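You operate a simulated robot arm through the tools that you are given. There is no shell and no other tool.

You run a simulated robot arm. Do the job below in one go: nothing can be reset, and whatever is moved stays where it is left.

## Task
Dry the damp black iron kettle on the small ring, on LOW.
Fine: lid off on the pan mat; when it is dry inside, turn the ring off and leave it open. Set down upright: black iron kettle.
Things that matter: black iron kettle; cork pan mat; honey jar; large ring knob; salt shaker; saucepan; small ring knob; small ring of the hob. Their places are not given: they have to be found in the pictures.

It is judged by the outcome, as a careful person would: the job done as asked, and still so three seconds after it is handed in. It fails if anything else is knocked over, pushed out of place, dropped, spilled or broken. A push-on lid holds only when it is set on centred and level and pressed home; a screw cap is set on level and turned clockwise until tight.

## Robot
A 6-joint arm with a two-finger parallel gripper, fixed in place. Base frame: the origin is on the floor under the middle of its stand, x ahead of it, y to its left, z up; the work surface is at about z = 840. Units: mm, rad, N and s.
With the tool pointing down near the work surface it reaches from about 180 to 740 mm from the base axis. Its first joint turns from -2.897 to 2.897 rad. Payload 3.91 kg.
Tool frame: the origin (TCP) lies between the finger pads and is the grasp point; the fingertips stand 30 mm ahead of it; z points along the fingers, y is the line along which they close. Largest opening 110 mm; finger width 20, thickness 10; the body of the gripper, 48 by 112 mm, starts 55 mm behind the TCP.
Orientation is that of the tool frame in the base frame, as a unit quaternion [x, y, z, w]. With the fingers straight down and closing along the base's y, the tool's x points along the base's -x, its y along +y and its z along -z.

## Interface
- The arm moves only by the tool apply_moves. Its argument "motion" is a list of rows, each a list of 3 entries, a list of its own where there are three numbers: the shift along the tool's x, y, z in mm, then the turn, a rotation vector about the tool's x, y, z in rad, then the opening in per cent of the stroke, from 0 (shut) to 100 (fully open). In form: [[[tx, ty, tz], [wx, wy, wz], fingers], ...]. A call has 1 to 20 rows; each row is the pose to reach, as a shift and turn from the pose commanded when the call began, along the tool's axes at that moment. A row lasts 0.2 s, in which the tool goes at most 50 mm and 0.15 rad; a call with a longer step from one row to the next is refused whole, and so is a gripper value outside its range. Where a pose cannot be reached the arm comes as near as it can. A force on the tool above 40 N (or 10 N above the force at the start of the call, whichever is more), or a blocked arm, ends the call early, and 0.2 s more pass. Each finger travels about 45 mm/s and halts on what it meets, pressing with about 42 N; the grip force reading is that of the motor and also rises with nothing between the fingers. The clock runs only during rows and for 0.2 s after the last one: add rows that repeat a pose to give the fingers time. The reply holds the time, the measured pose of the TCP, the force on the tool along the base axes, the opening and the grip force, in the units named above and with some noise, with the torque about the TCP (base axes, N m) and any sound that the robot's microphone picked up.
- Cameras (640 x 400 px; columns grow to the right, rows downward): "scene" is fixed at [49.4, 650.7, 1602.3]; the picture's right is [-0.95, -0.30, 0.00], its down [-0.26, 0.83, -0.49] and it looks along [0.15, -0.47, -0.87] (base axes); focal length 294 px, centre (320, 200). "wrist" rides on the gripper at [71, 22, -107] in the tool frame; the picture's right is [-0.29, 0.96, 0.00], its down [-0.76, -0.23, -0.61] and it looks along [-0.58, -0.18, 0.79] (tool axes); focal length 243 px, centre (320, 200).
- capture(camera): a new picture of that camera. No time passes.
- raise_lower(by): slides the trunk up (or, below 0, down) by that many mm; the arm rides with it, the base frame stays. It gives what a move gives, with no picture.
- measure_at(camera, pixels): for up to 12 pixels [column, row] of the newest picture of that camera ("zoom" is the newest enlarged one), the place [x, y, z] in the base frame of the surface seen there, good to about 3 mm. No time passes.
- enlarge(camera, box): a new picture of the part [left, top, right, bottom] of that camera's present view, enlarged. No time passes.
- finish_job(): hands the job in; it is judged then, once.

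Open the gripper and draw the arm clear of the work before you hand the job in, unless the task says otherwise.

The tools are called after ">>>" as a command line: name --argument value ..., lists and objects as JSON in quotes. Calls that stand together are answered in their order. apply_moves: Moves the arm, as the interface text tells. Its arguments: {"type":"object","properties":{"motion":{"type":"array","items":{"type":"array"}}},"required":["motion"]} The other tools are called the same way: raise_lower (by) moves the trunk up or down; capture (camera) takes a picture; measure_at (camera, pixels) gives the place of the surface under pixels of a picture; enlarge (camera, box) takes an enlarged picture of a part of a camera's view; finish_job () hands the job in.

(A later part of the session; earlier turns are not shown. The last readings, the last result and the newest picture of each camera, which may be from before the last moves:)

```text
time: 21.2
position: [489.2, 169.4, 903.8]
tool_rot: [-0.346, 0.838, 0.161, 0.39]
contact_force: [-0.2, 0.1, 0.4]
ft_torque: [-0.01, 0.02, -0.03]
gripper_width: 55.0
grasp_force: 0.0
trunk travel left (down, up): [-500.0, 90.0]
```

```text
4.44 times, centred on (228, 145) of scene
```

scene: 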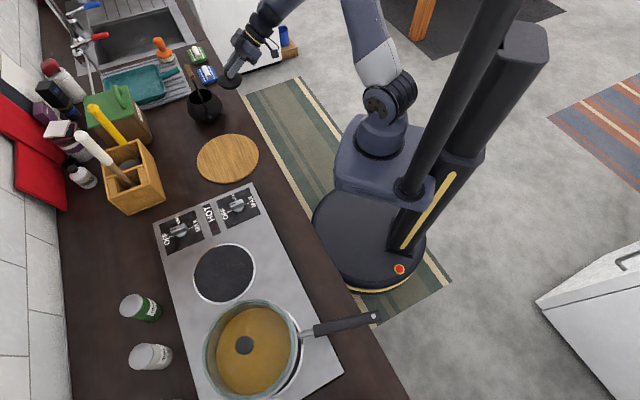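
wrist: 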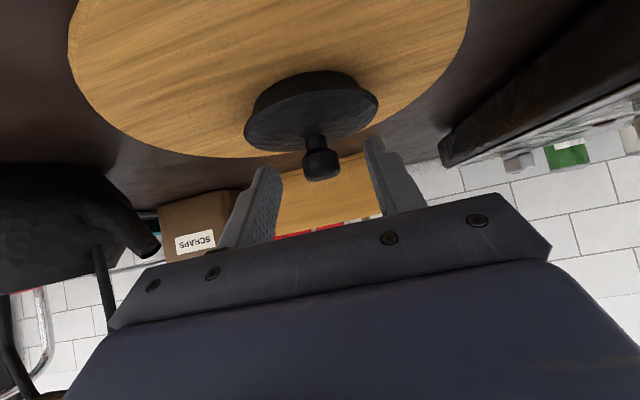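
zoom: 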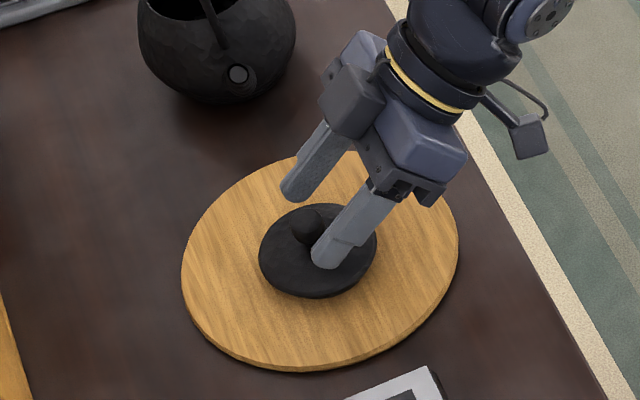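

The lid stands level on the mat, fingers clear of the knob. I back out along the tool axis by 130 mm.

>>> apply_moves --motion '[[[0, 0, -10], [0, 0, 0], 50], [[0, 0, -25], [0, 0, 0], 50], [[0, 0, -50], [0, 0, 0], 50], [[0, 0, -80], [0, 0, 0], 60], [[0, 0, -110], [0, 0, 0], 60], [[0, 0, -140], [0, 0, 0], 60], [[-40, 0, -165], [0, 0, 0], 60], [[-80, 0, -190], [0, 0, 0], 60], [[-80, 0, -190], [0, 0, 0], 60]]'

>>> capture --camera "scene"

>>> enlarge --camera "scene" --box '[160, 70, 288, 190]'

```text
time: 23.2
position: [421.6, 101.0, 1087.1]
tool_rot: [-0.348, 0.837, 0.162, 0.391]
contact_force: [0.0, 0.1, 0.0]
ft_torque: [0.05, -0.01, -0.02]
gripper_width: 66.0
grasp_force: 0.0
trunk travel left (down, up): [-500.0, 90.0]
```

```text
taken
```

scene: 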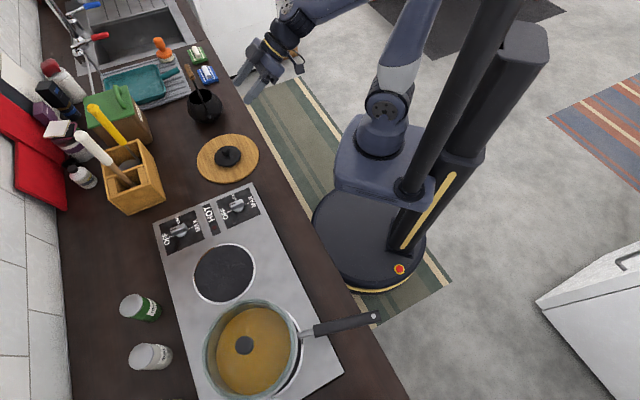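

```text
3.33 times, centred on (224, 130) of scene
```

zoom: 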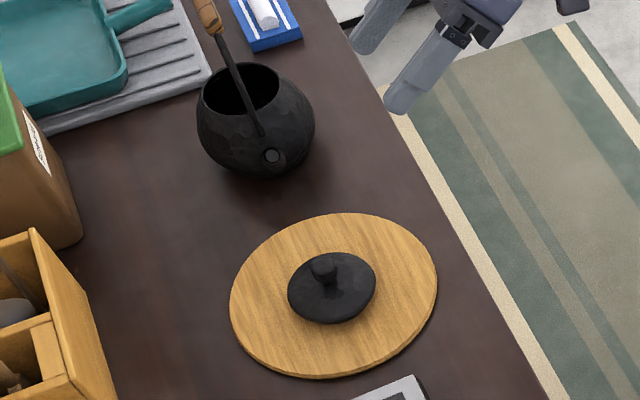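

The lid rests upright on the mat. Before turning any knob I need to know which one serves the small ring, so I'll zoom into the hob and measure its edges and ring rims precisely.

>>> enlarge --camera "scene" --box '[150, 180, 278, 305]'

>>> measure_at --camera "scene" --pixels '[[156, 227], [251, 187], [340, 373], [300, 290], [270, 225], [175, 290], [196, 280], [253, 262], [297, 377], [292, 385], [301, 365], [285, 393]]'

>>> enlarge --camera "scene" --box '[180, 285, 352, 400]'

```text
3.20 times, centred on (214, 242) of scene
```

zoom: 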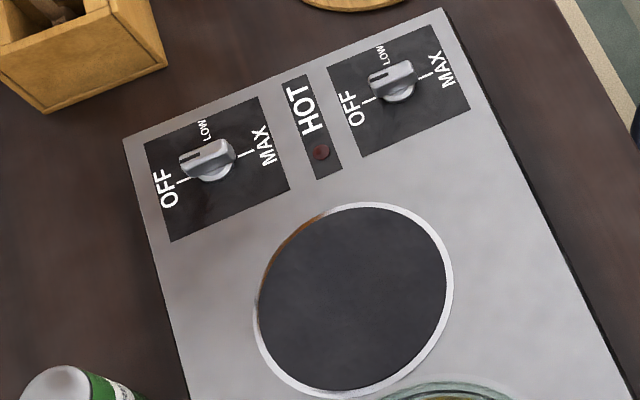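

```text
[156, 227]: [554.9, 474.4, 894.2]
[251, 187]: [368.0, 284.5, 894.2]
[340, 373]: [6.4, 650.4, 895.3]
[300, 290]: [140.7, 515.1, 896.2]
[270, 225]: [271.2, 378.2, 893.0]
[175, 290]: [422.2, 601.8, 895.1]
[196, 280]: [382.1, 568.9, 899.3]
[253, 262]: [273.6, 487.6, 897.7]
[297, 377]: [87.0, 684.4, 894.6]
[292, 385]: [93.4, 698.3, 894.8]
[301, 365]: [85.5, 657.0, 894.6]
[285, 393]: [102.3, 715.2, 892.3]
```

```text
3.48 times, centred on (266, 342) of scene
```

zoom: 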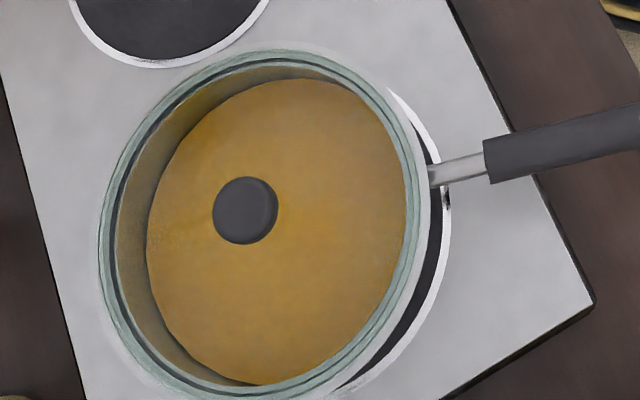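

Both knobs look unlabelled except OFF/LOW/MAX, so ring offset may tell which is which. I'll zoom on the small ring and measure its rim at many points to fit its centre.

>>> enlarge --camera "scene" --box '[176, 230, 272, 315]'

```text
4.71 times, centred on (224, 272) of scene
```

zoom: 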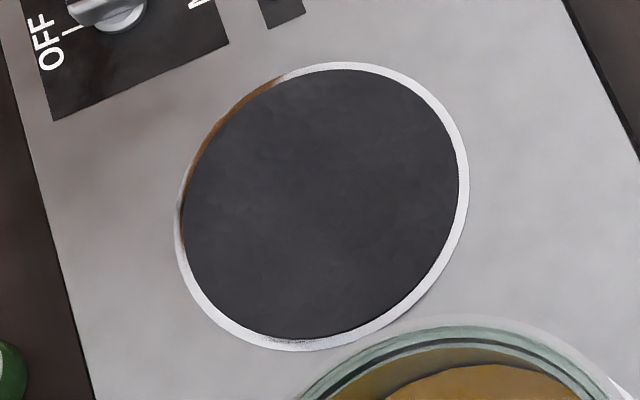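

I'll measure the ring rim points and both hob edges in this zoom.

>>> measure_at --camera "zoom" --pixels '[[345, 67], [464, 175], [290, 345], [180, 235], [217, 132], [428, 97], [208, 307], [428, 270], [44, 200], [72, 300], [590, 60], [625, 130]]'

>>> measure_at --camera "scene" --pixels '[[180, 229], [237, 204], [207, 215], [212, 227], [262, 210], [165, 254], [204, 357], [298, 340], [243, 303], [270, 303], [220, 325], [290, 320]]'

```text
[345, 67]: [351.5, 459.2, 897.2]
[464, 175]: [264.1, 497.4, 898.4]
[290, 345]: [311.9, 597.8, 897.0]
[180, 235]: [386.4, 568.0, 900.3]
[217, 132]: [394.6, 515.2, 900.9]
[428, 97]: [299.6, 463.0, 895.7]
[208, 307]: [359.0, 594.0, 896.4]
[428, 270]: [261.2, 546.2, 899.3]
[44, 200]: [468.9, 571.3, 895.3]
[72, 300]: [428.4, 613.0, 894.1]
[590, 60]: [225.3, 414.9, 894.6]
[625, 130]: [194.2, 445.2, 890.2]
```

```text
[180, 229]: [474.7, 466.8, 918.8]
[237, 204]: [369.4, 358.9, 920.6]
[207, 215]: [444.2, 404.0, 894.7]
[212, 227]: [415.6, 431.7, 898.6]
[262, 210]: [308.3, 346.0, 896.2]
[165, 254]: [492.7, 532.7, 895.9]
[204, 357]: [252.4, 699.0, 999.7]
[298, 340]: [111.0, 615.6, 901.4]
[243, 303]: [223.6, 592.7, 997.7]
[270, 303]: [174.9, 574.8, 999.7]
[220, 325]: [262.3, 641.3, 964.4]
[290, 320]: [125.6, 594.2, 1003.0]
```

The small ring centre is (328.5,530), R≈71; it's offset slightly toward the wall side, but that is weak evidence. I'll untilt the tool, and measure the utensil box so that I can safely look at the knob panels from close above.

>>> measure_at --camera "scene" --pixels '[[78, 134], [130, 182], [90, 107], [160, 190], [145, 150], [112, 195], [120, 92], [60, 130]]'

>>> apply_moves --motion '[[[0, 0, 0], [0, 0.1455, 0], 60], [[0, 0, 0], [0, 0.291, 0], 60], [[0, 0, 0], [0, 0.4364, 0], 60], [[0, 0, 0], [0, 0.5818, 0], 60], [[0, 0, 0], [0, 0.7273, 0], 60], [[0, 0, 0], [0, 0.8727, 0], 60], [[0, 0, 0], [0, 0.8727, 0], 60]]'

```text
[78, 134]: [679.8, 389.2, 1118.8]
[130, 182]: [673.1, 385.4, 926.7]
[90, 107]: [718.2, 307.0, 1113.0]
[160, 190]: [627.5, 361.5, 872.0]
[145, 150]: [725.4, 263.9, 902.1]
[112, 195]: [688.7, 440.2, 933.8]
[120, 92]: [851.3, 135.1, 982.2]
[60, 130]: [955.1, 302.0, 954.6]
```

```text
time: 24.8
position: [421.0, 102.8, 1088.6]
tool_rot: [-0.382, 0.924, 0.0, -0.002]
contact_force: [0.2, 0.9, 0.2]
ft_torque: [0.0, 0.01, 0.0]
gripper_width: 66.0
grasp_force: 0.1
trunk travel left (down, up): [-500.0, 90.0]
```

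The tool is vertical again. I move it over the knob panels at height (TCP about (423,405,1070)) to look closely at their markings.

>>> apply_moves --motion '[[[-27, 26.5, 2], [0, 0, 0], 60], [[-54, 53, 4], [0, 0, 0], 60], [[-81, 79.5, 6], [0, 0, 0], 60], [[-108, 106, 8], [0, 0, 0], 60], [[-135, 132.5, 10], [0, 0, 0], 60], [[-162, 159, 12], [0, 0, 0], 60], [[-189, 185.5, 15], [0, 0, 0], 60], [[-215, 212, 18], [0, 0, 0], 60], [[-215, 212, 18], [0, 0, 0], 60]]'

>>> capture --camera "wrist"

>>> enlarge --camera "wrist" --box '[160, 0, 480, 200]'

```text
time: 26.8
position: [424.4, 402.0, 1068.7]
tool_rot: [-0.383, 0.924, 0.0, 0.0]
contact_force: [-0.4, 0.2, -0.1]
ft_torque: [-0.03, -0.01, 0.04]
gripper_width: 66.1
grasp_force: 0.0
trunk travel left (down, up): [-500.0, 90.0]
```

```text
taken
```

wrist: 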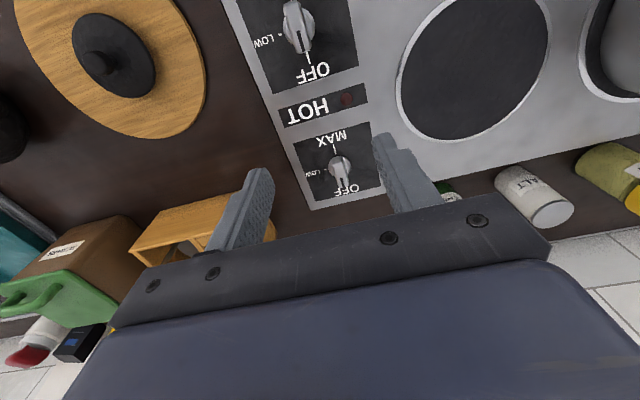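

```text
2.00 times, centred on (320, 100) of wrist
```

zoom: 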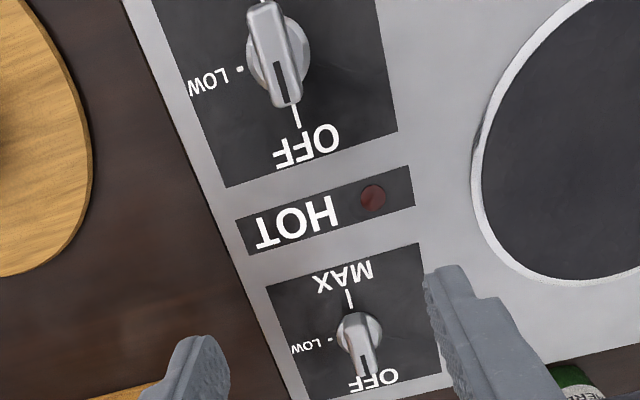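

The panels carry only OFF/LOW/MAX and no ring symbols, so position is the clue. I'll move up and over the hob to see both rings and any lines from above.

>>> apply_moves --motion '[[[0, 0, -40], [0, 0, 0], 60], [[8, 36, -75], [0, 0, 0], 60], [[16, 72, -100], [0, 0, 0], 60], [[25, 108, -120], [0, 0, 0], 60], [[32.5, 142.8, -131], [0, 0, 0], 60], [[32.5, 142.8, -131], [0, 0, 0], 60]]'

>>> capture --camera "wrist"

>>> enlarge --camera "wrist" --box '[200, 0, 640, 220]'

```text
refused: row 2 steps farther than a row can; nothing moved
```

```text
taken
```

wrist: 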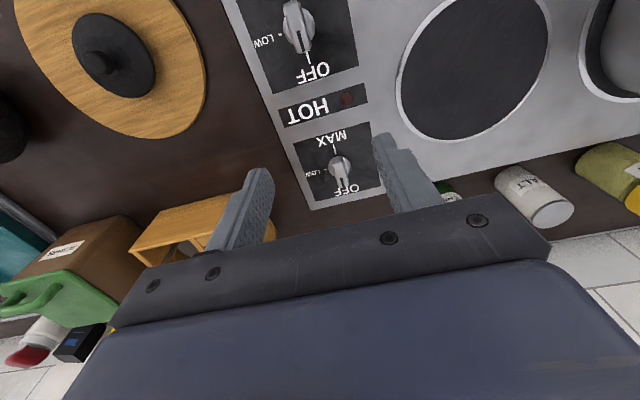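

```text
1.45 times, centred on (420, 110) of wrist
```

zoom: 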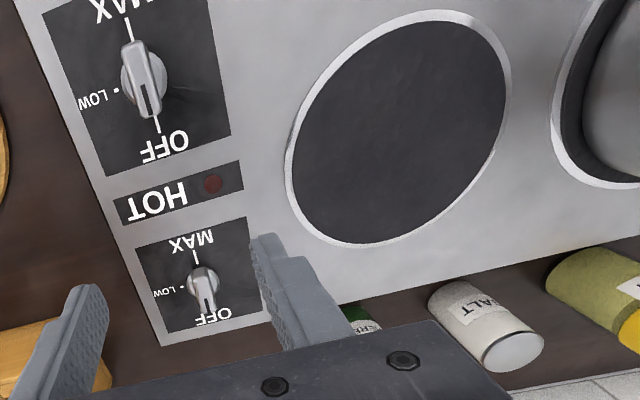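

A step was too long, so nothing moved. I redo the move with smaller steps.

>>> apply_moves --motion '[[[0, 0, -35], [0, 0, 0], 60], [[4, 18, -70], [0, 0, 0], 60], [[10, 45, -100], [0, 0, 0], 60], [[18, 80, -120], [0, 0, 0], 60], [[26, 112, -131], [0, 0, 0], 60], [[32.5, 142.8, -131], [0, 0, 0], 60], [[32.5, 142.8, -131], [0, 0, 0], 60]]'

>>> capture --camera "wrist"

>>> enlarge --camera "wrist" --box '[200, 0, 640, 220]'

```text
time: 28.4
position: [298.9, 482.9, 1200.2]
tool_rot: [-0.383, 0.924, -0.001, 0.0]
contact_force: [-0.7, 0.5, -0.1]
ft_torque: [-0.03, -0.01, -0.02]
gripper_width: 66.0
grasp_force: 0.1
trunk travel left (down, up): [-500.0, 90.0]
```

```text
taken
```

wrist: 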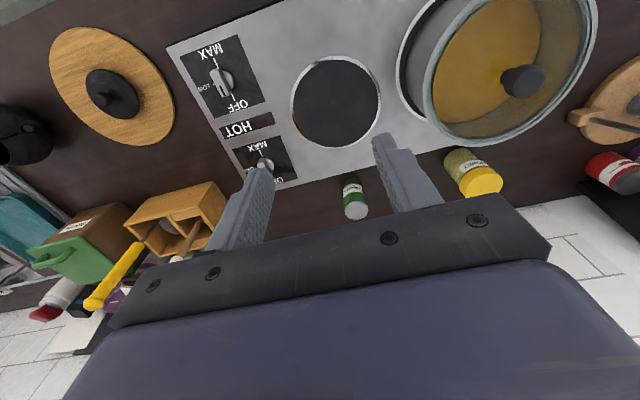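

```text
1.45 times, centred on (420, 110) of wrist
```

zoom: 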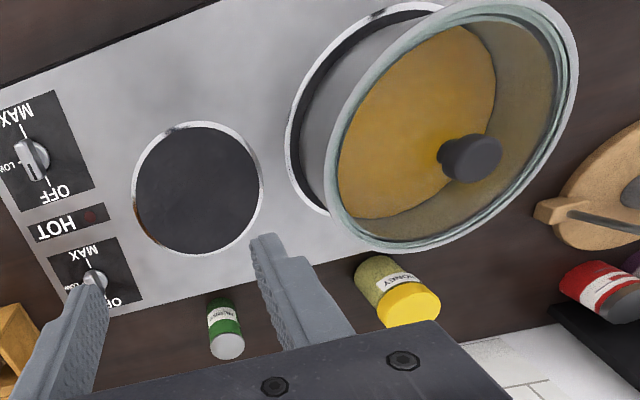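

Now both rings are visible: small ring at zoom (200,188), large ring's arc from (400,8) via (288,135) to (325,212). I'll measure both arcs and the hob's edges here.

>>> measure_at --camera "zoom" --pixels '[[392, 12], [352, 36], [318, 74], [297, 108], [290, 140], [294, 172], [306, 197], [322, 210], [430, 6], [40, 72], [140, 30], [200, 5]]'

>>> measure_at --camera "zoom" --pixels '[[200, 124], [258, 165], [200, 252], [136, 210], [148, 150], [240, 140], [155, 235], [245, 230], [130, 308], [200, 291], [230, 284], [175, 297]]'

>>> measure_at --camera "zoom" --pixels '[[33, 160], [92, 278], [68, 222], [55, 193], [87, 244], [15, 122], [95, 213], [8, 60], [340, 255], [380, 245]]'

```text
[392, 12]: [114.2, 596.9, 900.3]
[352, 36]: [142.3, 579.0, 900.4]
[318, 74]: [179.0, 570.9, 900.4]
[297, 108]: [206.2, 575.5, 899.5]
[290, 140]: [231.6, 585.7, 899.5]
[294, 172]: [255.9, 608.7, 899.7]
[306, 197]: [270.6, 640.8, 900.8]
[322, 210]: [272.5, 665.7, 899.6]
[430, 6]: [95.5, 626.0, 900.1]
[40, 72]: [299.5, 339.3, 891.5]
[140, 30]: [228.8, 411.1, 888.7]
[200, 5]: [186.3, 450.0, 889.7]
```

```text
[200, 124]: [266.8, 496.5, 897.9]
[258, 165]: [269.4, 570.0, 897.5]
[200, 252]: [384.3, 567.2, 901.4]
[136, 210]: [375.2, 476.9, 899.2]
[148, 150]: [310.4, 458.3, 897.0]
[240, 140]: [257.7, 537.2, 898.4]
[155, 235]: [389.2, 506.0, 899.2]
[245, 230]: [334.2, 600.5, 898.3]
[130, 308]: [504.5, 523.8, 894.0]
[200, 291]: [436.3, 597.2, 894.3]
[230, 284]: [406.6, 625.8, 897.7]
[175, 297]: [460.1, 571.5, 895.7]
```

```text
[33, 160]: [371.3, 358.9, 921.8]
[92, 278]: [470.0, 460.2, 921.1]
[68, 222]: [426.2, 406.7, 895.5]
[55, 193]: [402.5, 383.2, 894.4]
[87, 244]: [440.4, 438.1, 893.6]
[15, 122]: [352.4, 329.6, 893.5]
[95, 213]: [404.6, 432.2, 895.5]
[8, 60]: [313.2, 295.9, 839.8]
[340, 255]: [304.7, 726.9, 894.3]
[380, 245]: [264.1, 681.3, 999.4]
```

Ring fits: small ring centre (326,529) R 71, large ring centre (180,661) R 91; the small ring is displaced toward the wall‑side knob. I'll zoom harder into both panels from this angle for any tiny ring marks.

>>> enlarge --camera "wrist" --box '[168, 25, 264, 115]'

>>> enlarge --camera "wrist" --box '[210, 105, 306, 195]'

```text
4.44 times, centred on (216, 70) of wrist
```

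zoom: 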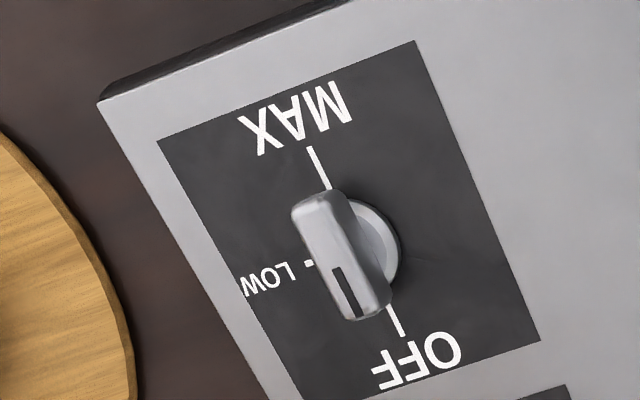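

```text
4.44 times, centred on (258, 150) of wrist
```

zoom: 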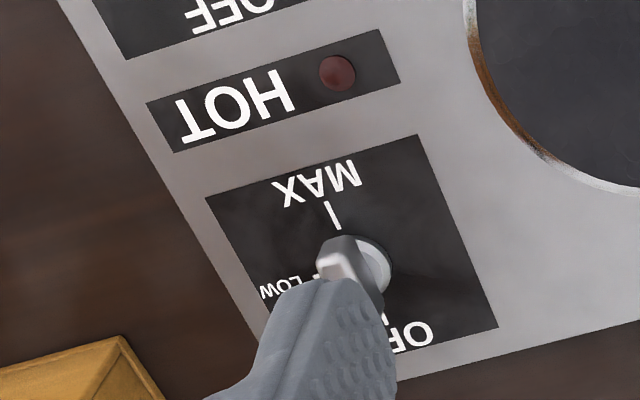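

No ring symbols anywhere, so I'll go with the wall‑side knob (nearest/offset side) and watch which ring responds. First the kettle: I move above its handle, turning the tool −90° so the fingers close across the grip.

>>> apply_moves --motion '[[[5, -41.5, 4.3], [0, 0, 0.1122], 60], [[10.1, -83, 8.6], [0, 0, 0.2244], 60], [[15.1, -124.5, 12.9], [0, 0, 0.3366], 60], [[20.2, -166, 17.1], [0, 0, 0.4488], 60], [[25.2, -207.6, 21.4], [0, 0, 0.561], 60], [[30.3, -249.1, 25.7], [0, 0, 0.6732], 60], [[35.3, -290.6, 30], [0, 0, 0.7854], 60], [[40.4, -332.1, 34.3], [0, 0, 0.8976], 60], [[45.4, -373.6, 38.6], [0, 0, 1.0098], 60], [[50.5, -415.1, 42.9], [0, 0, 1.122], 60], [[55.5, -456.7, 47.1], [0, 0, 1.2342], 60], [[60.6, -498.2, 51.4], [0, 0, 1.3464], 60], [[65.6, -539.7, 55.7], [0, 0, 1.4586], 60], [[70.7, -581.2, 60], [0, 0, 1.5708], 60], [[70.7, -581.2, 60], [0, 0, 1.5708], 60], [[70.7, -581.2, 60], [0, 0, 1.5708], 60]]'

>>> capture --camera "wrist"

>>> enlarge --camera "scene" --box '[160, 30, 256, 130]'

```text
time: 31.8
position: [660.7, 23.3, 1142.0]
tool_rot: [0.383, 0.924, 0.0, -0.001]
contact_force: [-0.3, -0.2, 0.0]
ft_torque: [0.0, -0.02, -0.01]
gripper_width: 66.1
grasp_force: 0.1
trunk travel left (down, up): [-500.0, 90.0]
```

```text
taken
```

wrist: 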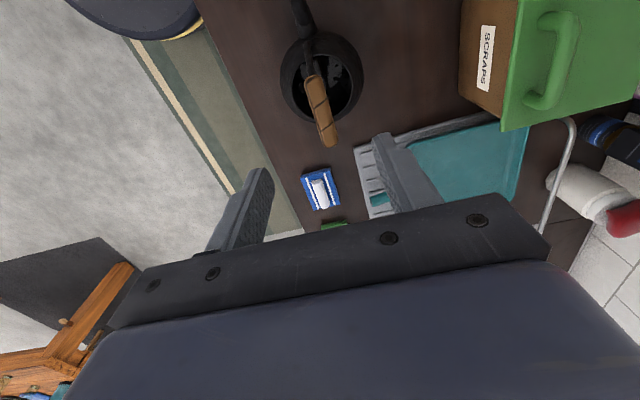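

```text
4.00 times, centred on (208, 80) of scene
```

zoom: 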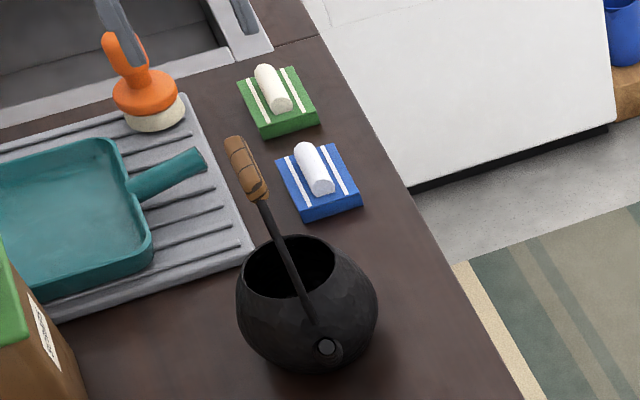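

The kettle interior is visible at (325,85). I'll enlarge it as a baseline for its dampness and measure the grip now.

>>> enlarge --camera "wrist" --box '[272, 20, 372, 160]'

>>> measure_at --camera "wrist" --pixels '[[313, 80], [318, 100], [323, 120], [328, 138], [312, 92], [326, 96], [318, 125], [334, 120], [305, 55], [303, 45], [335, 75], [345, 70]]'

```text
2.86 times, centred on (322, 90) of wrist
```

zoom: 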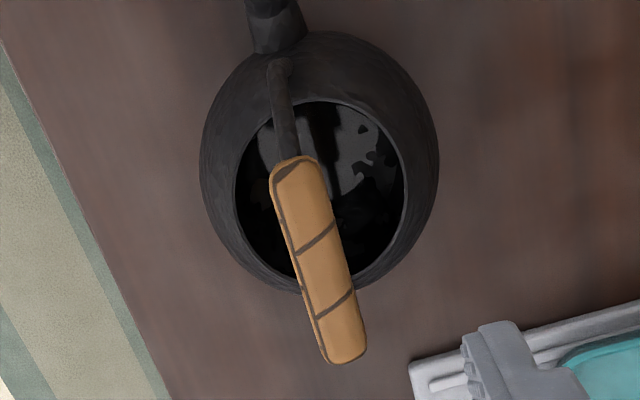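

```text
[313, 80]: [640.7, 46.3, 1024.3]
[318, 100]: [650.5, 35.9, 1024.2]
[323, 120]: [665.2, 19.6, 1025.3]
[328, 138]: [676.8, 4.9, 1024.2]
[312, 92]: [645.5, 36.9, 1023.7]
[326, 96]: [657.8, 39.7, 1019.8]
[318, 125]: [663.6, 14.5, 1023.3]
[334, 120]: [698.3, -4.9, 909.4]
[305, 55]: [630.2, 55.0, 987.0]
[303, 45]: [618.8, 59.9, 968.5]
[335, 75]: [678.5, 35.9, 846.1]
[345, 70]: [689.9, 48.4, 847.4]
```

Water film shows as grey shiny patches in the kettle's bottom. The grip's centre is (660,24), top z≈1024, slightly rotated (−49°); I rotate the tool 0.05 rad and descend so that the pads straddle it.

>>> apply_moves --motion '[[[0, 0, 25], [0, 0, 0.05], 60], [[0, 0, 50], [0, 0, 0.05], 60], [[0, 0, 75], [0, 0, 0.05], 60], [[0, 0, 100], [0, 0, 0.05], 60], [[0, 0, 115], [0, 0, 0.05], 60], [[0, 0, 124], [0, 0, 0.05], 60], [[0, 0, 124], [0, 0, 0.05], 60]]'

>>> capture --camera "wrist"

>>> enlarge --camera "scene" --box '[172, 50, 244, 130]'

```text
time: 33.4
position: [662.3, 19.8, 1018.4]
tool_rot: [0.405, 0.914, 0.0, 0.0]
contact_force: [-0.3, -0.5, 0.6]
ft_torque: [-0.03, -0.02, 0.03]
gripper_width: 66.1
grasp_force: 0.0
trunk travel left (down, up): [-500.0, 90.0]
```

```text
taken
```

wrist: 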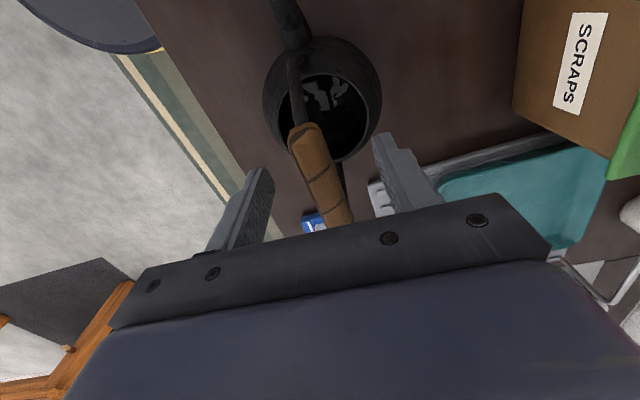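

```text
5.00 times, centred on (208, 90) of scene
```

zoom: 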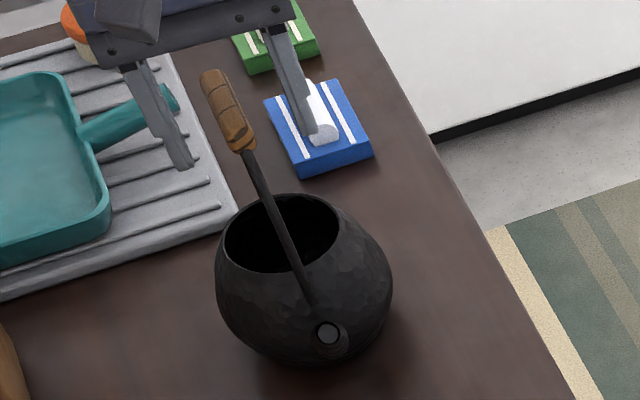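

The grip lies between the fingers. I close on it.

>>> apply_moves --motion '[[[0, 0, 0], [0, 0, 0], 40], [[0, 0, 0], [0, 0, 0], 20], [[0, 0, 0], [0, 0, 0], 5], [[0, 0, 0], [0, 0, 0], 0], [[0, 0, 0], [0, 0, 0], 0], [[0, 0, 0], [0, 0, 0], 0]]'

>>> capture --camera "wrist"

```text
time: 34.8
position: [662.0, 20.2, 1019.0]
tool_rot: [0.405, 0.914, 0.0, 0.0]
contact_force: [2.0, 0.9, 1.0]
ft_torque: [0.27, -0.07, -0.08]
gripper_width: 16.8
grasp_force: 41.9
trunk travel left (down, up): [-500.0, 90.0]
```

```text
taken
```

wrist: 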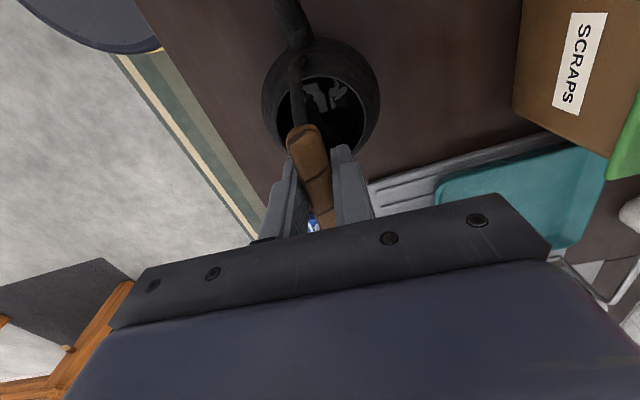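

The handle is held (16.8 mm, 42 N). I lift 30 mm and read the weight.

>>> apply_moves --motion '[[[0, 0, -2], [0, 0, 0], 0], [[0, 0, -6], [0, 0, 0], 0], [[0, 0, -14], [0, 0, 0], 0], [[0, 0, -22], [0, 0, 0], 0], [[0, 0, -30], [0, 0, 0], 0], [[0, 0, -30], [0, 0, 0], 0], [[0, 0, -30], [0, 0, 0], 0]]'

>>> capture --camera "wrist"

>>> enlarge --camera "scene" --box '[172, 40, 244, 130]'

```text
time: 36.4
position: [661.7, 21.6, 1048.5]
tool_rot: [0.405, 0.914, 0.0, 0.0]
contact_force: [-1.0, -0.2, -7.1]
ft_torque: [-0.02, 0.0, 0.02]
gripper_width: 16.9
grasp_force: 41.9
trunk travel left (down, up): [-500.0, 90.0]
```

```text
taken
```

wrist: 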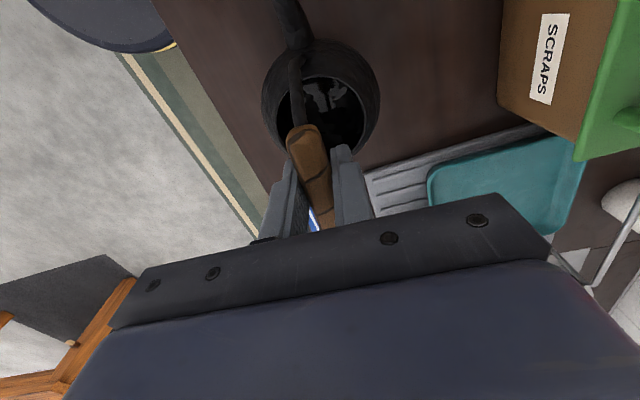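

```text
4.44 times, centred on (208, 85) of scene
```

zoom: 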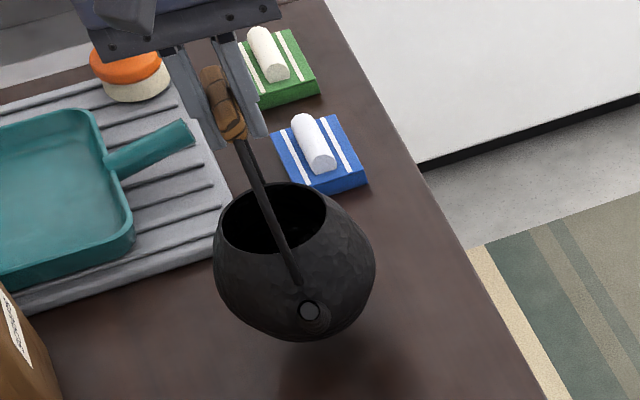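

The kettle hangs upright, weighing about 7 N. I raise it to clear the hob, then carry it toward the small ring while turning it 57° so the spout points away from the saucepan.

>>> apply_moves --motion '[[[0, 0, -15], [0, 0, 0], 0], [[0, 0, -35], [0, 0, 0], 0], [[0, 0, -58], [0, 0, 0], 0], [[0, 0, -80], [0, 0, 0], 0], [[0, 0, -95], [0, 0, 0], 0], [[0, 0, -95], [0, 0, 0], 0]]'

>>> apply_moves --motion '[[[15, 2.3, 0], [0, 0, -0.03], 0], [[45, 7, 0], [0, 0, -0.08], 0], [[78, 12.2, 0], [0, 0, -0.135], 0], [[112, 17.5, 0], [0, 0, -0.19], 0], [[147, 22.9, 0], [0, 0, -0.25], 0], [[182, 28.4, 0], [0, 0, -0.31], 0], [[217, 33.8, 0], [0, 0, -0.37], 0], [[252, 39.3, 0], [0, 0, -0.43], 0], [[287, 44.7, 0], [0, 0, -0.49], 0], [[322, 50.2, 0], [0, 0, -0.55], 0], [[357, 55.6, 0], [0, 0, -0.61], 0], [[392, 61.1, 0], [0, 0, -0.67], 0], [[427, 66.6, 0], [0, 0, -0.73], 0], [[462, 72, 0], [0, 0, -0.79], 0], [[497, 77.5, 0], [0, 0, -0.85], 0], [[530, 82.6, 0], [0, 0, -0.9], 0], [[560, 87.3, 0], [0, 0, -0.95], 0], [[585, 91.2, 0], [0, 0, -0.98], 0], [[600.4, 93.6, 0], [0, 0, -1.0], 0], [[600.4, 93.6, 0], [0, 0, -1.0], 0]]'

>>> capture --camera "scene"

>>> capture --camera "wrist"

```text
time: 37.8
position: [661.9, 21.3, 1141.8]
tool_rot: [0.405, 0.914, -0.001, -0.001]
contact_force: [1.3, 0.4, -7.5]
ft_torque: [0.0, -0.05, 0.01]
gripper_width: 16.6
grasp_force: 42.2
trunk travel left (down, up): [-500.0, 90.0]
```

```text
time: 42.0
position: [326.5, 530.5, 1141.7]
tool_rot: [-0.083, 0.997, 0.0, 0.001]
contact_force: [0.6, -0.3, -6.3]
ft_torque: [0.02, -0.03, -0.02]
gripper_width: 16.6
grasp_force: 41.9
trunk travel left (down, up): [-500.0, 90.0]
```

```text
taken
```

scene: 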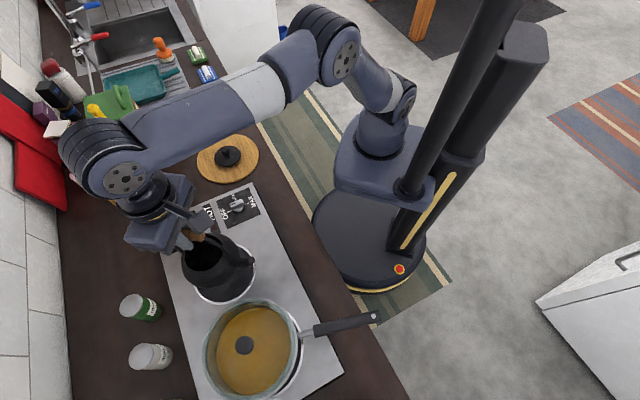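

```text
taken
```

wrist: 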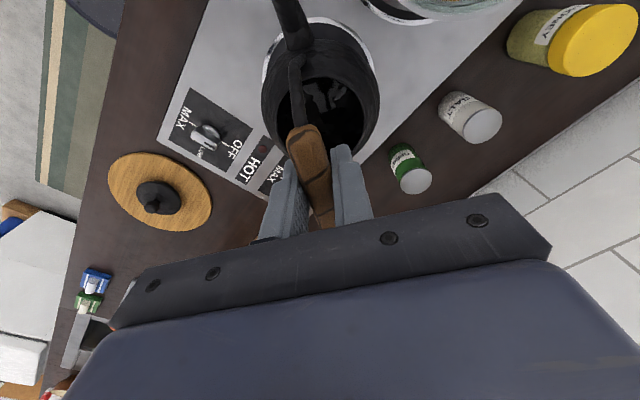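

The kettle hangs over the small ring (axis about (324,530), ring centre (327,529.5)). I correct +2.5 mm in x and lower 54 mm, to just above the ring.

>>> apply_moves --motion '[[[-1, 0, 10], [0, 0, 0], 0], [[-2.5, -0.4, 22], [0, 0, 0], 0], [[-2.5, -0.4, 34], [0, 0, 0], 0], [[-2.5, -0.4, 44], [0, 0, 0], 0], [[-2.5, -0.4, 51], [0, 0, 0], 0], [[-2.5, -0.4, 54], [0, 0, 0], 0], [[-2.5, -0.4, 54], [0, 0, 0], 0]]'

>>> capture --camera "scene"

>>> enlarge --camera "scene" --box '[160, 200, 288, 320]'

```text
time: 43.6
position: [330.7, 529.4, 1085.8]
tool_rot: [-0.083, 0.997, 0.0, 0.0]
contact_force: [0.7, 0.0, -7.4]
ft_torque: [0.0, -0.02, 0.0]
gripper_width: 16.8
grasp_force: 42.0
trunk travel left (down, up): [-500.0, 90.0]
```

```text
taken
```

scene: 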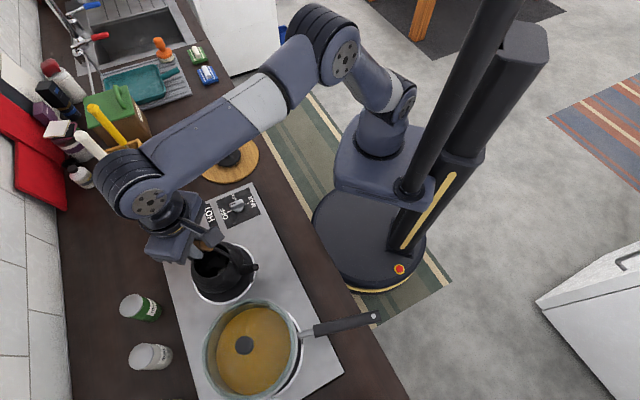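

```text
3.33 times, centred on (224, 260) of scene
```

zoom: 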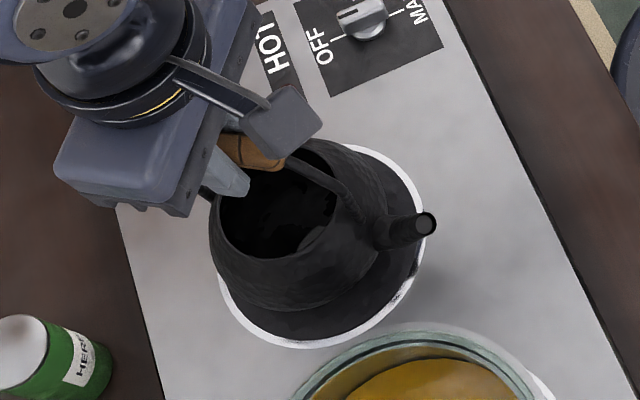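

The kettle is centred over the ring about 7 mm up. I lower in small steps, watching the vertical force go from −7 N to positive.

>>> apply_moves --motion '[[[0, 0, 1.5], [0, 0, 0], 0], [[0, 0, 3], [0, 0, 0], 0], [[0, 0, 4], [0, 0, 0], 0], [[0, 0, 4], [0, 0, 0], 0]]'

>>> apply_moves --motion '[[[0, 0, 1], [0, 0, 0], 0], [[0, 0, 1.5], [0, 0, 0], 0], [[0, 0, 1.5], [0, 0, 0], 0]]'

```text
time: 44.6
position: [330.9, 529.7, 1082.8]
tool_rot: [-0.082, 0.997, 0.0, 0.0]
contact_force: [-0.1, 0.2, -7.9]
ft_torque: [-0.01, -0.01, 0.03]
gripper_width: 16.7
grasp_force: 41.6
trunk travel left (down, up): [-500.0, 90.0]
```

```text
time: 45.4
position: [330.5, 529.6, 1081.5]
tool_rot: [-0.083, 0.997, 0.0, 0.0]
contact_force: [-0.2, 0.0, -7.9]
ft_torque: [-0.02, -0.04, 0.0]
gripper_width: 16.8
grasp_force: 41.7
trunk travel left (down, up): [-500.0, 90.0]
```

Still hanging at z=1081.5. I continue down in 1 mm steps.

>>> apply_moves --motion '[[[0, 0, 1], [0, 0, 0], 0], [[0, 0, 1.5], [0, 0, 0], 0], [[0, 0, 1.5], [0, 0, 0], 0]]'

>>> apply_moves --motion '[[[0, 0, 0.7], [0, 0, 0], 0], [[0, 0, 1], [0, 0, 0], 0], [[0, 0, 1], [0, 0, 0], 0]]'

```text
time: 46.2
position: [329.5, 530.2, 1081.2]
tool_rot: [-0.083, 0.997, 0.0, 0.0]
contact_force: [0.2, -0.6, -7.6]
ft_torque: [0.01, -0.03, 0.0]
gripper_width: 16.8
grasp_force: 41.4
trunk travel left (down, up): [-500.0, 90.0]
```

```text
time: 47.0
position: [331.3, 530.2, 1078.7]
tool_rot: [-0.083, 0.997, 0.0, 0.0]
contact_force: [0.5, -0.3, -7.0]
ft_torque: [0.01, -0.03, -0.02]
gripper_width: 16.6
grasp_force: 42.4
trunk travel left (down, up): [-500.0, 90.0]
```

No contact yet at z≈1079. I keep lowering 1 mm at a time.

>>> apply_moves --motion '[[[0, 0, 0.7], [0, 0, 0], 0], [[0, 0, 1], [0, 0, 0], 0], [[0, 0, 1], [0, 0, 0], 0]]'

>>> apply_moves --motion '[[[0, 0, 0.7], [0, 0, 0], 0], [[0, 0, 1], [0, 0, 0], 0], [[0, 0, 1], [0, 0, 0], 0]]'

```text
time: 47.8
position: [331.2, 529.7, 1079.8]
tool_rot: [-0.083, 0.997, 0.0, 0.0]
contact_force: [-0.5, -0.4, -7.3]
ft_torque: [-0.02, -0.04, 0.02]
gripper_width: 17.0
grasp_force: 42.9
trunk travel left (down, up): [-500.0, 90.0]
```

```text
time: 48.6
position: [330.8, 530.1, 1078.6]
tool_rot: [-0.083, 0.997, 0.0, 0.0]
contact_force: [-0.1, 1.5, -2.7]
ft_torque: [0.12, 0.19, -0.03]
gripper_width: 16.7
grasp_force: 42.2
trunk travel left (down, up): [-500.0, 90.0]
```

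The force has risen to −2.7 N: it is touching. One more millimetre to seat it.

>>> apply_moves --motion '[[[0, 0, 0.5], [0, 0, 0], 0], [[0, 0, 1], [0, 0, 0], 0], [[0, 0, 1], [0, 0, 0], 0]]'

>>> enlarge --camera "scene" --box '[160, 200, 288, 320]'

```text
time: 49.4
position: [330.9, 529.5, 1078.3]
tool_rot: [-0.082, 0.997, 0.001, 0.001]
contact_force: [1.2, 1.8, 6.7]
ft_torque: [0.08, 0.16, -0.07]
gripper_width: 16.7
grasp_force: 42.5
trunk travel left (down, up): [-500.0, 90.0]
```

```text
3.33 times, centred on (224, 260) of scene
```

zoom: 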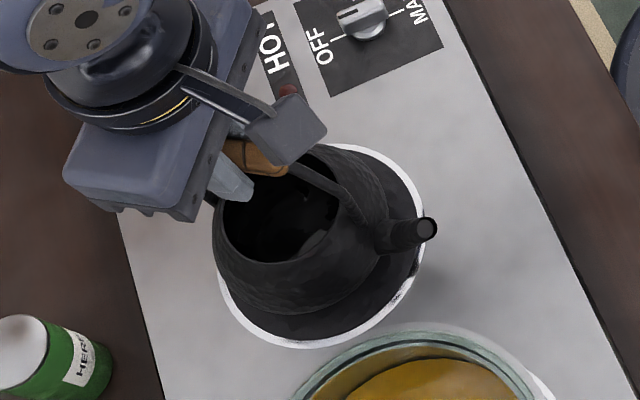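

The kettle is seated (+6.7 N). I ease off 0.7 mm, open the fingers and then rise straight up.

>>> apply_moves --motion '[[[0, 0, -0.7], [0, 0, 0], 0], [[0, 0, -0.7], [0, 0, 0], 20], [[0, 0, -0.7], [0, 0, 0], 35], [[0, 0, -0.7], [0, 0, 0], 50], [[0, 0, -0.7], [0, 0, 0], 55], [[0, 0, -10], [0, 0, 0], 55], [[0, 0, -35], [0, 0, 0], 55], [[0, 0, -70], [0, 0, 0], 55], [[0, 0, -105], [0, 0, 0], 55], [[0, 0, -105], [0, 0, 0], 55]]'

>>> capture --camera "wrist"

>>> capture --camera "scene"

```text
time: 51.6
position: [329.7, 530.3, 1183.9]
tool_rot: [-0.083, 0.997, 0.0, 0.001]
contact_force: [-0.5, 0.1, 0.0]
ft_torque: [0.01, -0.02, 0.0]
gripper_width: 60.3
grasp_force: 0.0
trunk travel left (down, up): [-500.0, 90.0]
```

```text
taken
```

wrist: 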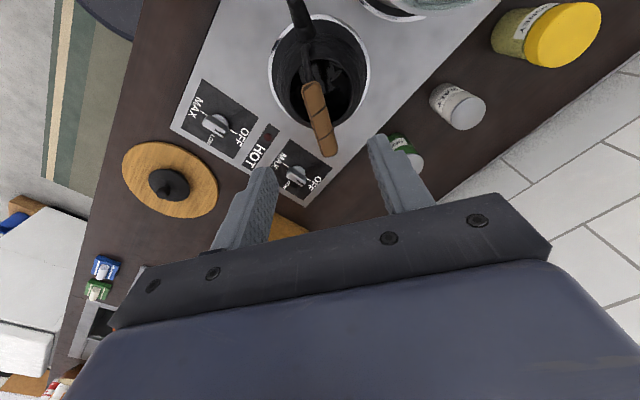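

```text
taken
```

scene: 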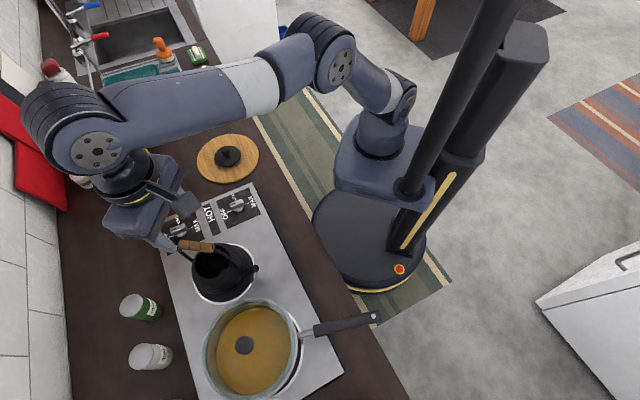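

The kettle stands upright, open, on the small ring. Now I move above the wall‑side knob (472,463) with the fingers set across its bar (yaw +45°) for a close look.

>>> apply_moves --motion '[[[-25.8, -18, 0], [0, 0, -0.124], 55], [[-51.6, -36, 0], [0, 0, -0.248], 55], [[-77.5, -54, 0], [0, 0, -0.372], 55], [[-103.3, -72, 0], [0, 0, -0.496], 55], [[-129.1, -90, 0], [0, 0, -0.62], 55], [[-129.1, -90, 35], [0, 0, -0.62], 55], [[-129.1, -90, 70], [0, 0, -0.62], 55], [[-129.1, -90, 100], [0, 0, -0.62], 55], [[-129.1, -90, 100], [0, 0, -0.62], 55]]'

>>> capture --camera "wrist"

>>> enlarge --camera "wrist" --box '[240, 40, 400, 160]'

```text
time: 53.6
position: [473.0, 462.6, 1082.1]
tool_rot: [-0.382, 0.924, 0.0, -0.001]
contact_force: [0.7, -0.5, 0.6]
ft_torque: [0.04, 0.02, -0.01]
gripper_width: 60.6
grasp_force: 0.1
out of reach, approached as far as the arm can: row 5
trunk travel left (down, up): [-500.0, 90.0]
```

```text
taken
```

wrist: 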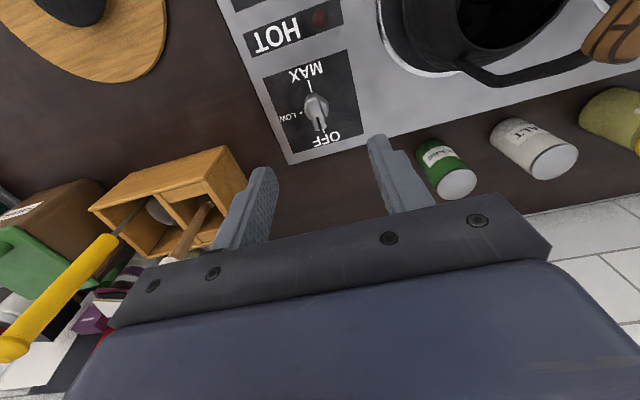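

```text
3.33 times, centred on (320, 100) of wrist
```

zoom: 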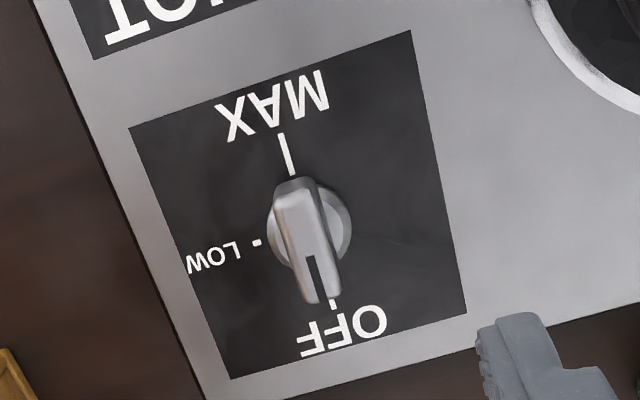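

The wall‑side knob's bar points at OFF (slot toward OFF), and the LOW dot is 90° clockwise (from above) toward the outer edge. I'll measure the knob's bar and panel marks precisely.

>>> measure_at --camera "zoom" --pixels '[[305, 235], [295, 190], [320, 290], [290, 235], [322, 235], [308, 215], [345, 235], [272, 225], [332, 303], [289, 155], [257, 243], [312, 265]]'

>>> enlarge --camera "wrist" --box '[284, 80, 348, 136]'

```text
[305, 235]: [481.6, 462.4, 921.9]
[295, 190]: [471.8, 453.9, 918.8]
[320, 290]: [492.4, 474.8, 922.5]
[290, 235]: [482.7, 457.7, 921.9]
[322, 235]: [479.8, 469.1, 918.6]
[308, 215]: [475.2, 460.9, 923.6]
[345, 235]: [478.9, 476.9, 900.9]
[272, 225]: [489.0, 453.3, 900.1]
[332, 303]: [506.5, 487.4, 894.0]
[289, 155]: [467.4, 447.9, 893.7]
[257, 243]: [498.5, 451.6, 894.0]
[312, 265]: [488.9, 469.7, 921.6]
```

```text
7.14 times, centred on (316, 108) of wrist
```

zoom: 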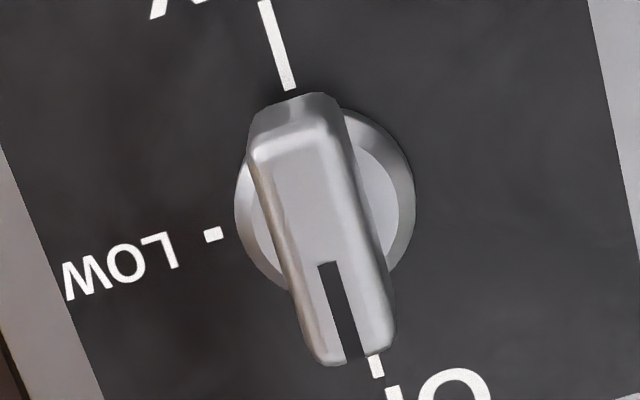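

I'll measure again in this sharper zoom: bar ends, sides, and skirt rim, to fix the knob's axis.

>>> measure_at --camera "zoom" --pixels '[[295, 160], [355, 345], [300, 240], [350, 240], [325, 250], [240, 205], [409, 200], [395, 145], [262, 280], [290, 88], [377, 368], [213, 235]]'

>>> measure_at --camera "zoom" --pixels '[[275, 150], [330, 148], [335, 360], [385, 345], [260, 170], [370, 240], [285, 300], [310, 105], [400, 250], [320, 200]]'

```text
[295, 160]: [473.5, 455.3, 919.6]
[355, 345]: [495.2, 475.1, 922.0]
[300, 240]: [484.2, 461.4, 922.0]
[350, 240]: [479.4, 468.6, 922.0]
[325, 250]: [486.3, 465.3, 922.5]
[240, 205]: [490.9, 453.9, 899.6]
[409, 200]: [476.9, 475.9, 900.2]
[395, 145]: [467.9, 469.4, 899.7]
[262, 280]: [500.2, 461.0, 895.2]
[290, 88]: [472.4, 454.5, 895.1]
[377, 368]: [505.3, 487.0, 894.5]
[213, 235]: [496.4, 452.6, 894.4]
```

```text
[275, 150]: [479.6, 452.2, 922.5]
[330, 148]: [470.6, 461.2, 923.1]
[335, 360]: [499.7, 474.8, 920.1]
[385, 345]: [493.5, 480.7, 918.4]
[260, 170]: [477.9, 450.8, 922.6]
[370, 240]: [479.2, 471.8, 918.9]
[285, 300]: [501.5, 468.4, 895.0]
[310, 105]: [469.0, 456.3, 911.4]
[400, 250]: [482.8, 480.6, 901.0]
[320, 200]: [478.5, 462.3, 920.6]
```

The knob axis comes out at about (484.5,466), bar 30×11 mm, top z≈922, along az 45°. I move over it and descend until the fingertips are just above its top.

>>> apply_moves --motion '[[[-5, -3, 20], [0, 0, 0], 50], [[-10.7, -6.2, 45], [0, 0, 0], 45], [[-10.7, -6.2, 70], [0, 0, 0], 40], [[-10.7, -6.2, 95], [0, 0, 0], 40], [[-10.7, -6.2, 112], [0, 0, 0], 40], [[-10.7, -6.2, 112], [0, 0, 0], 40]]'

>>> capture --camera "wrist"

>>> enlarge --camera "wrist" --box '[240, 60, 400, 200]'

>>> enlarge --camera "scene" --box '[140, 180, 236, 270]'

```text
time: 55.0
position: [485.5, 465.9, 969.6]
tool_rot: [-0.383, 0.924, 0.0, 0.0]
contact_force: [0.0, 0.0, 0.3]
ft_torque: [0.0, 0.02, 0.01]
gripper_width: 44.2
grasp_force: 0.1
trunk travel left (down, up): [-500.0, 90.0]
```

```text
taken
```

wrist: 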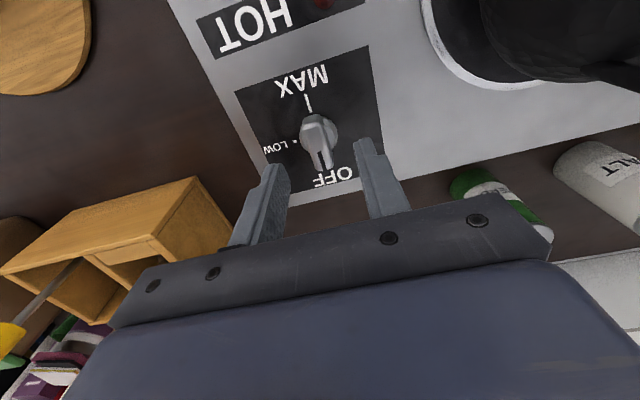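

```text
2.86 times, centred on (320, 130) of wrist
```

zoom: 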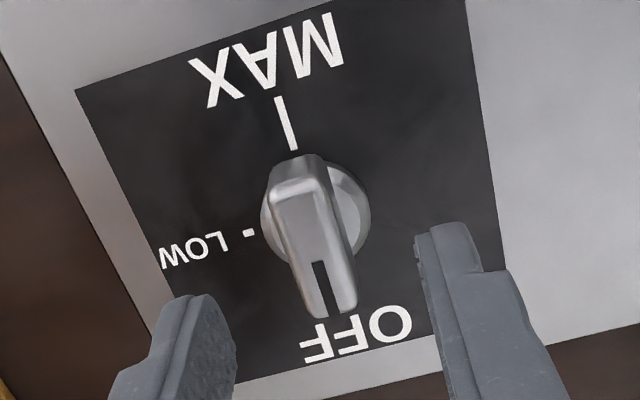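

```text
4.44 times, centred on (188, 225) of scene
```

zoom: 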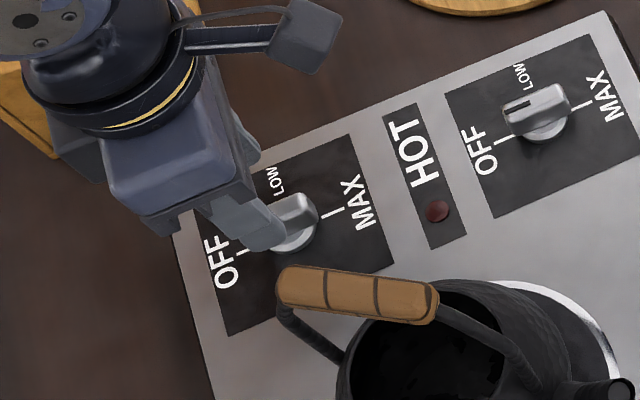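

I re-measure the knob at this closer range to verify the axis relative to the TCP (485.5,466).

>>> measure_at --camera "wrist" --pixels '[[312, 121], [324, 118], [318, 165], [331, 162], [318, 143], [302, 135], [336, 130], [295, 141], [308, 104], [310, 145], [325, 143]]'

```text
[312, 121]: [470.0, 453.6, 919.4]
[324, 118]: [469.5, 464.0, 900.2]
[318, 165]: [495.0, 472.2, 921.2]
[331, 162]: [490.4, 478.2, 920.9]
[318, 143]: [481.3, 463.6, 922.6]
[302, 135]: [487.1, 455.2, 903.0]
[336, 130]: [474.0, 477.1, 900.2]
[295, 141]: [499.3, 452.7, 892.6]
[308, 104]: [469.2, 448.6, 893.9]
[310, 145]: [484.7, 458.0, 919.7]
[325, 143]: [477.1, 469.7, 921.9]
```

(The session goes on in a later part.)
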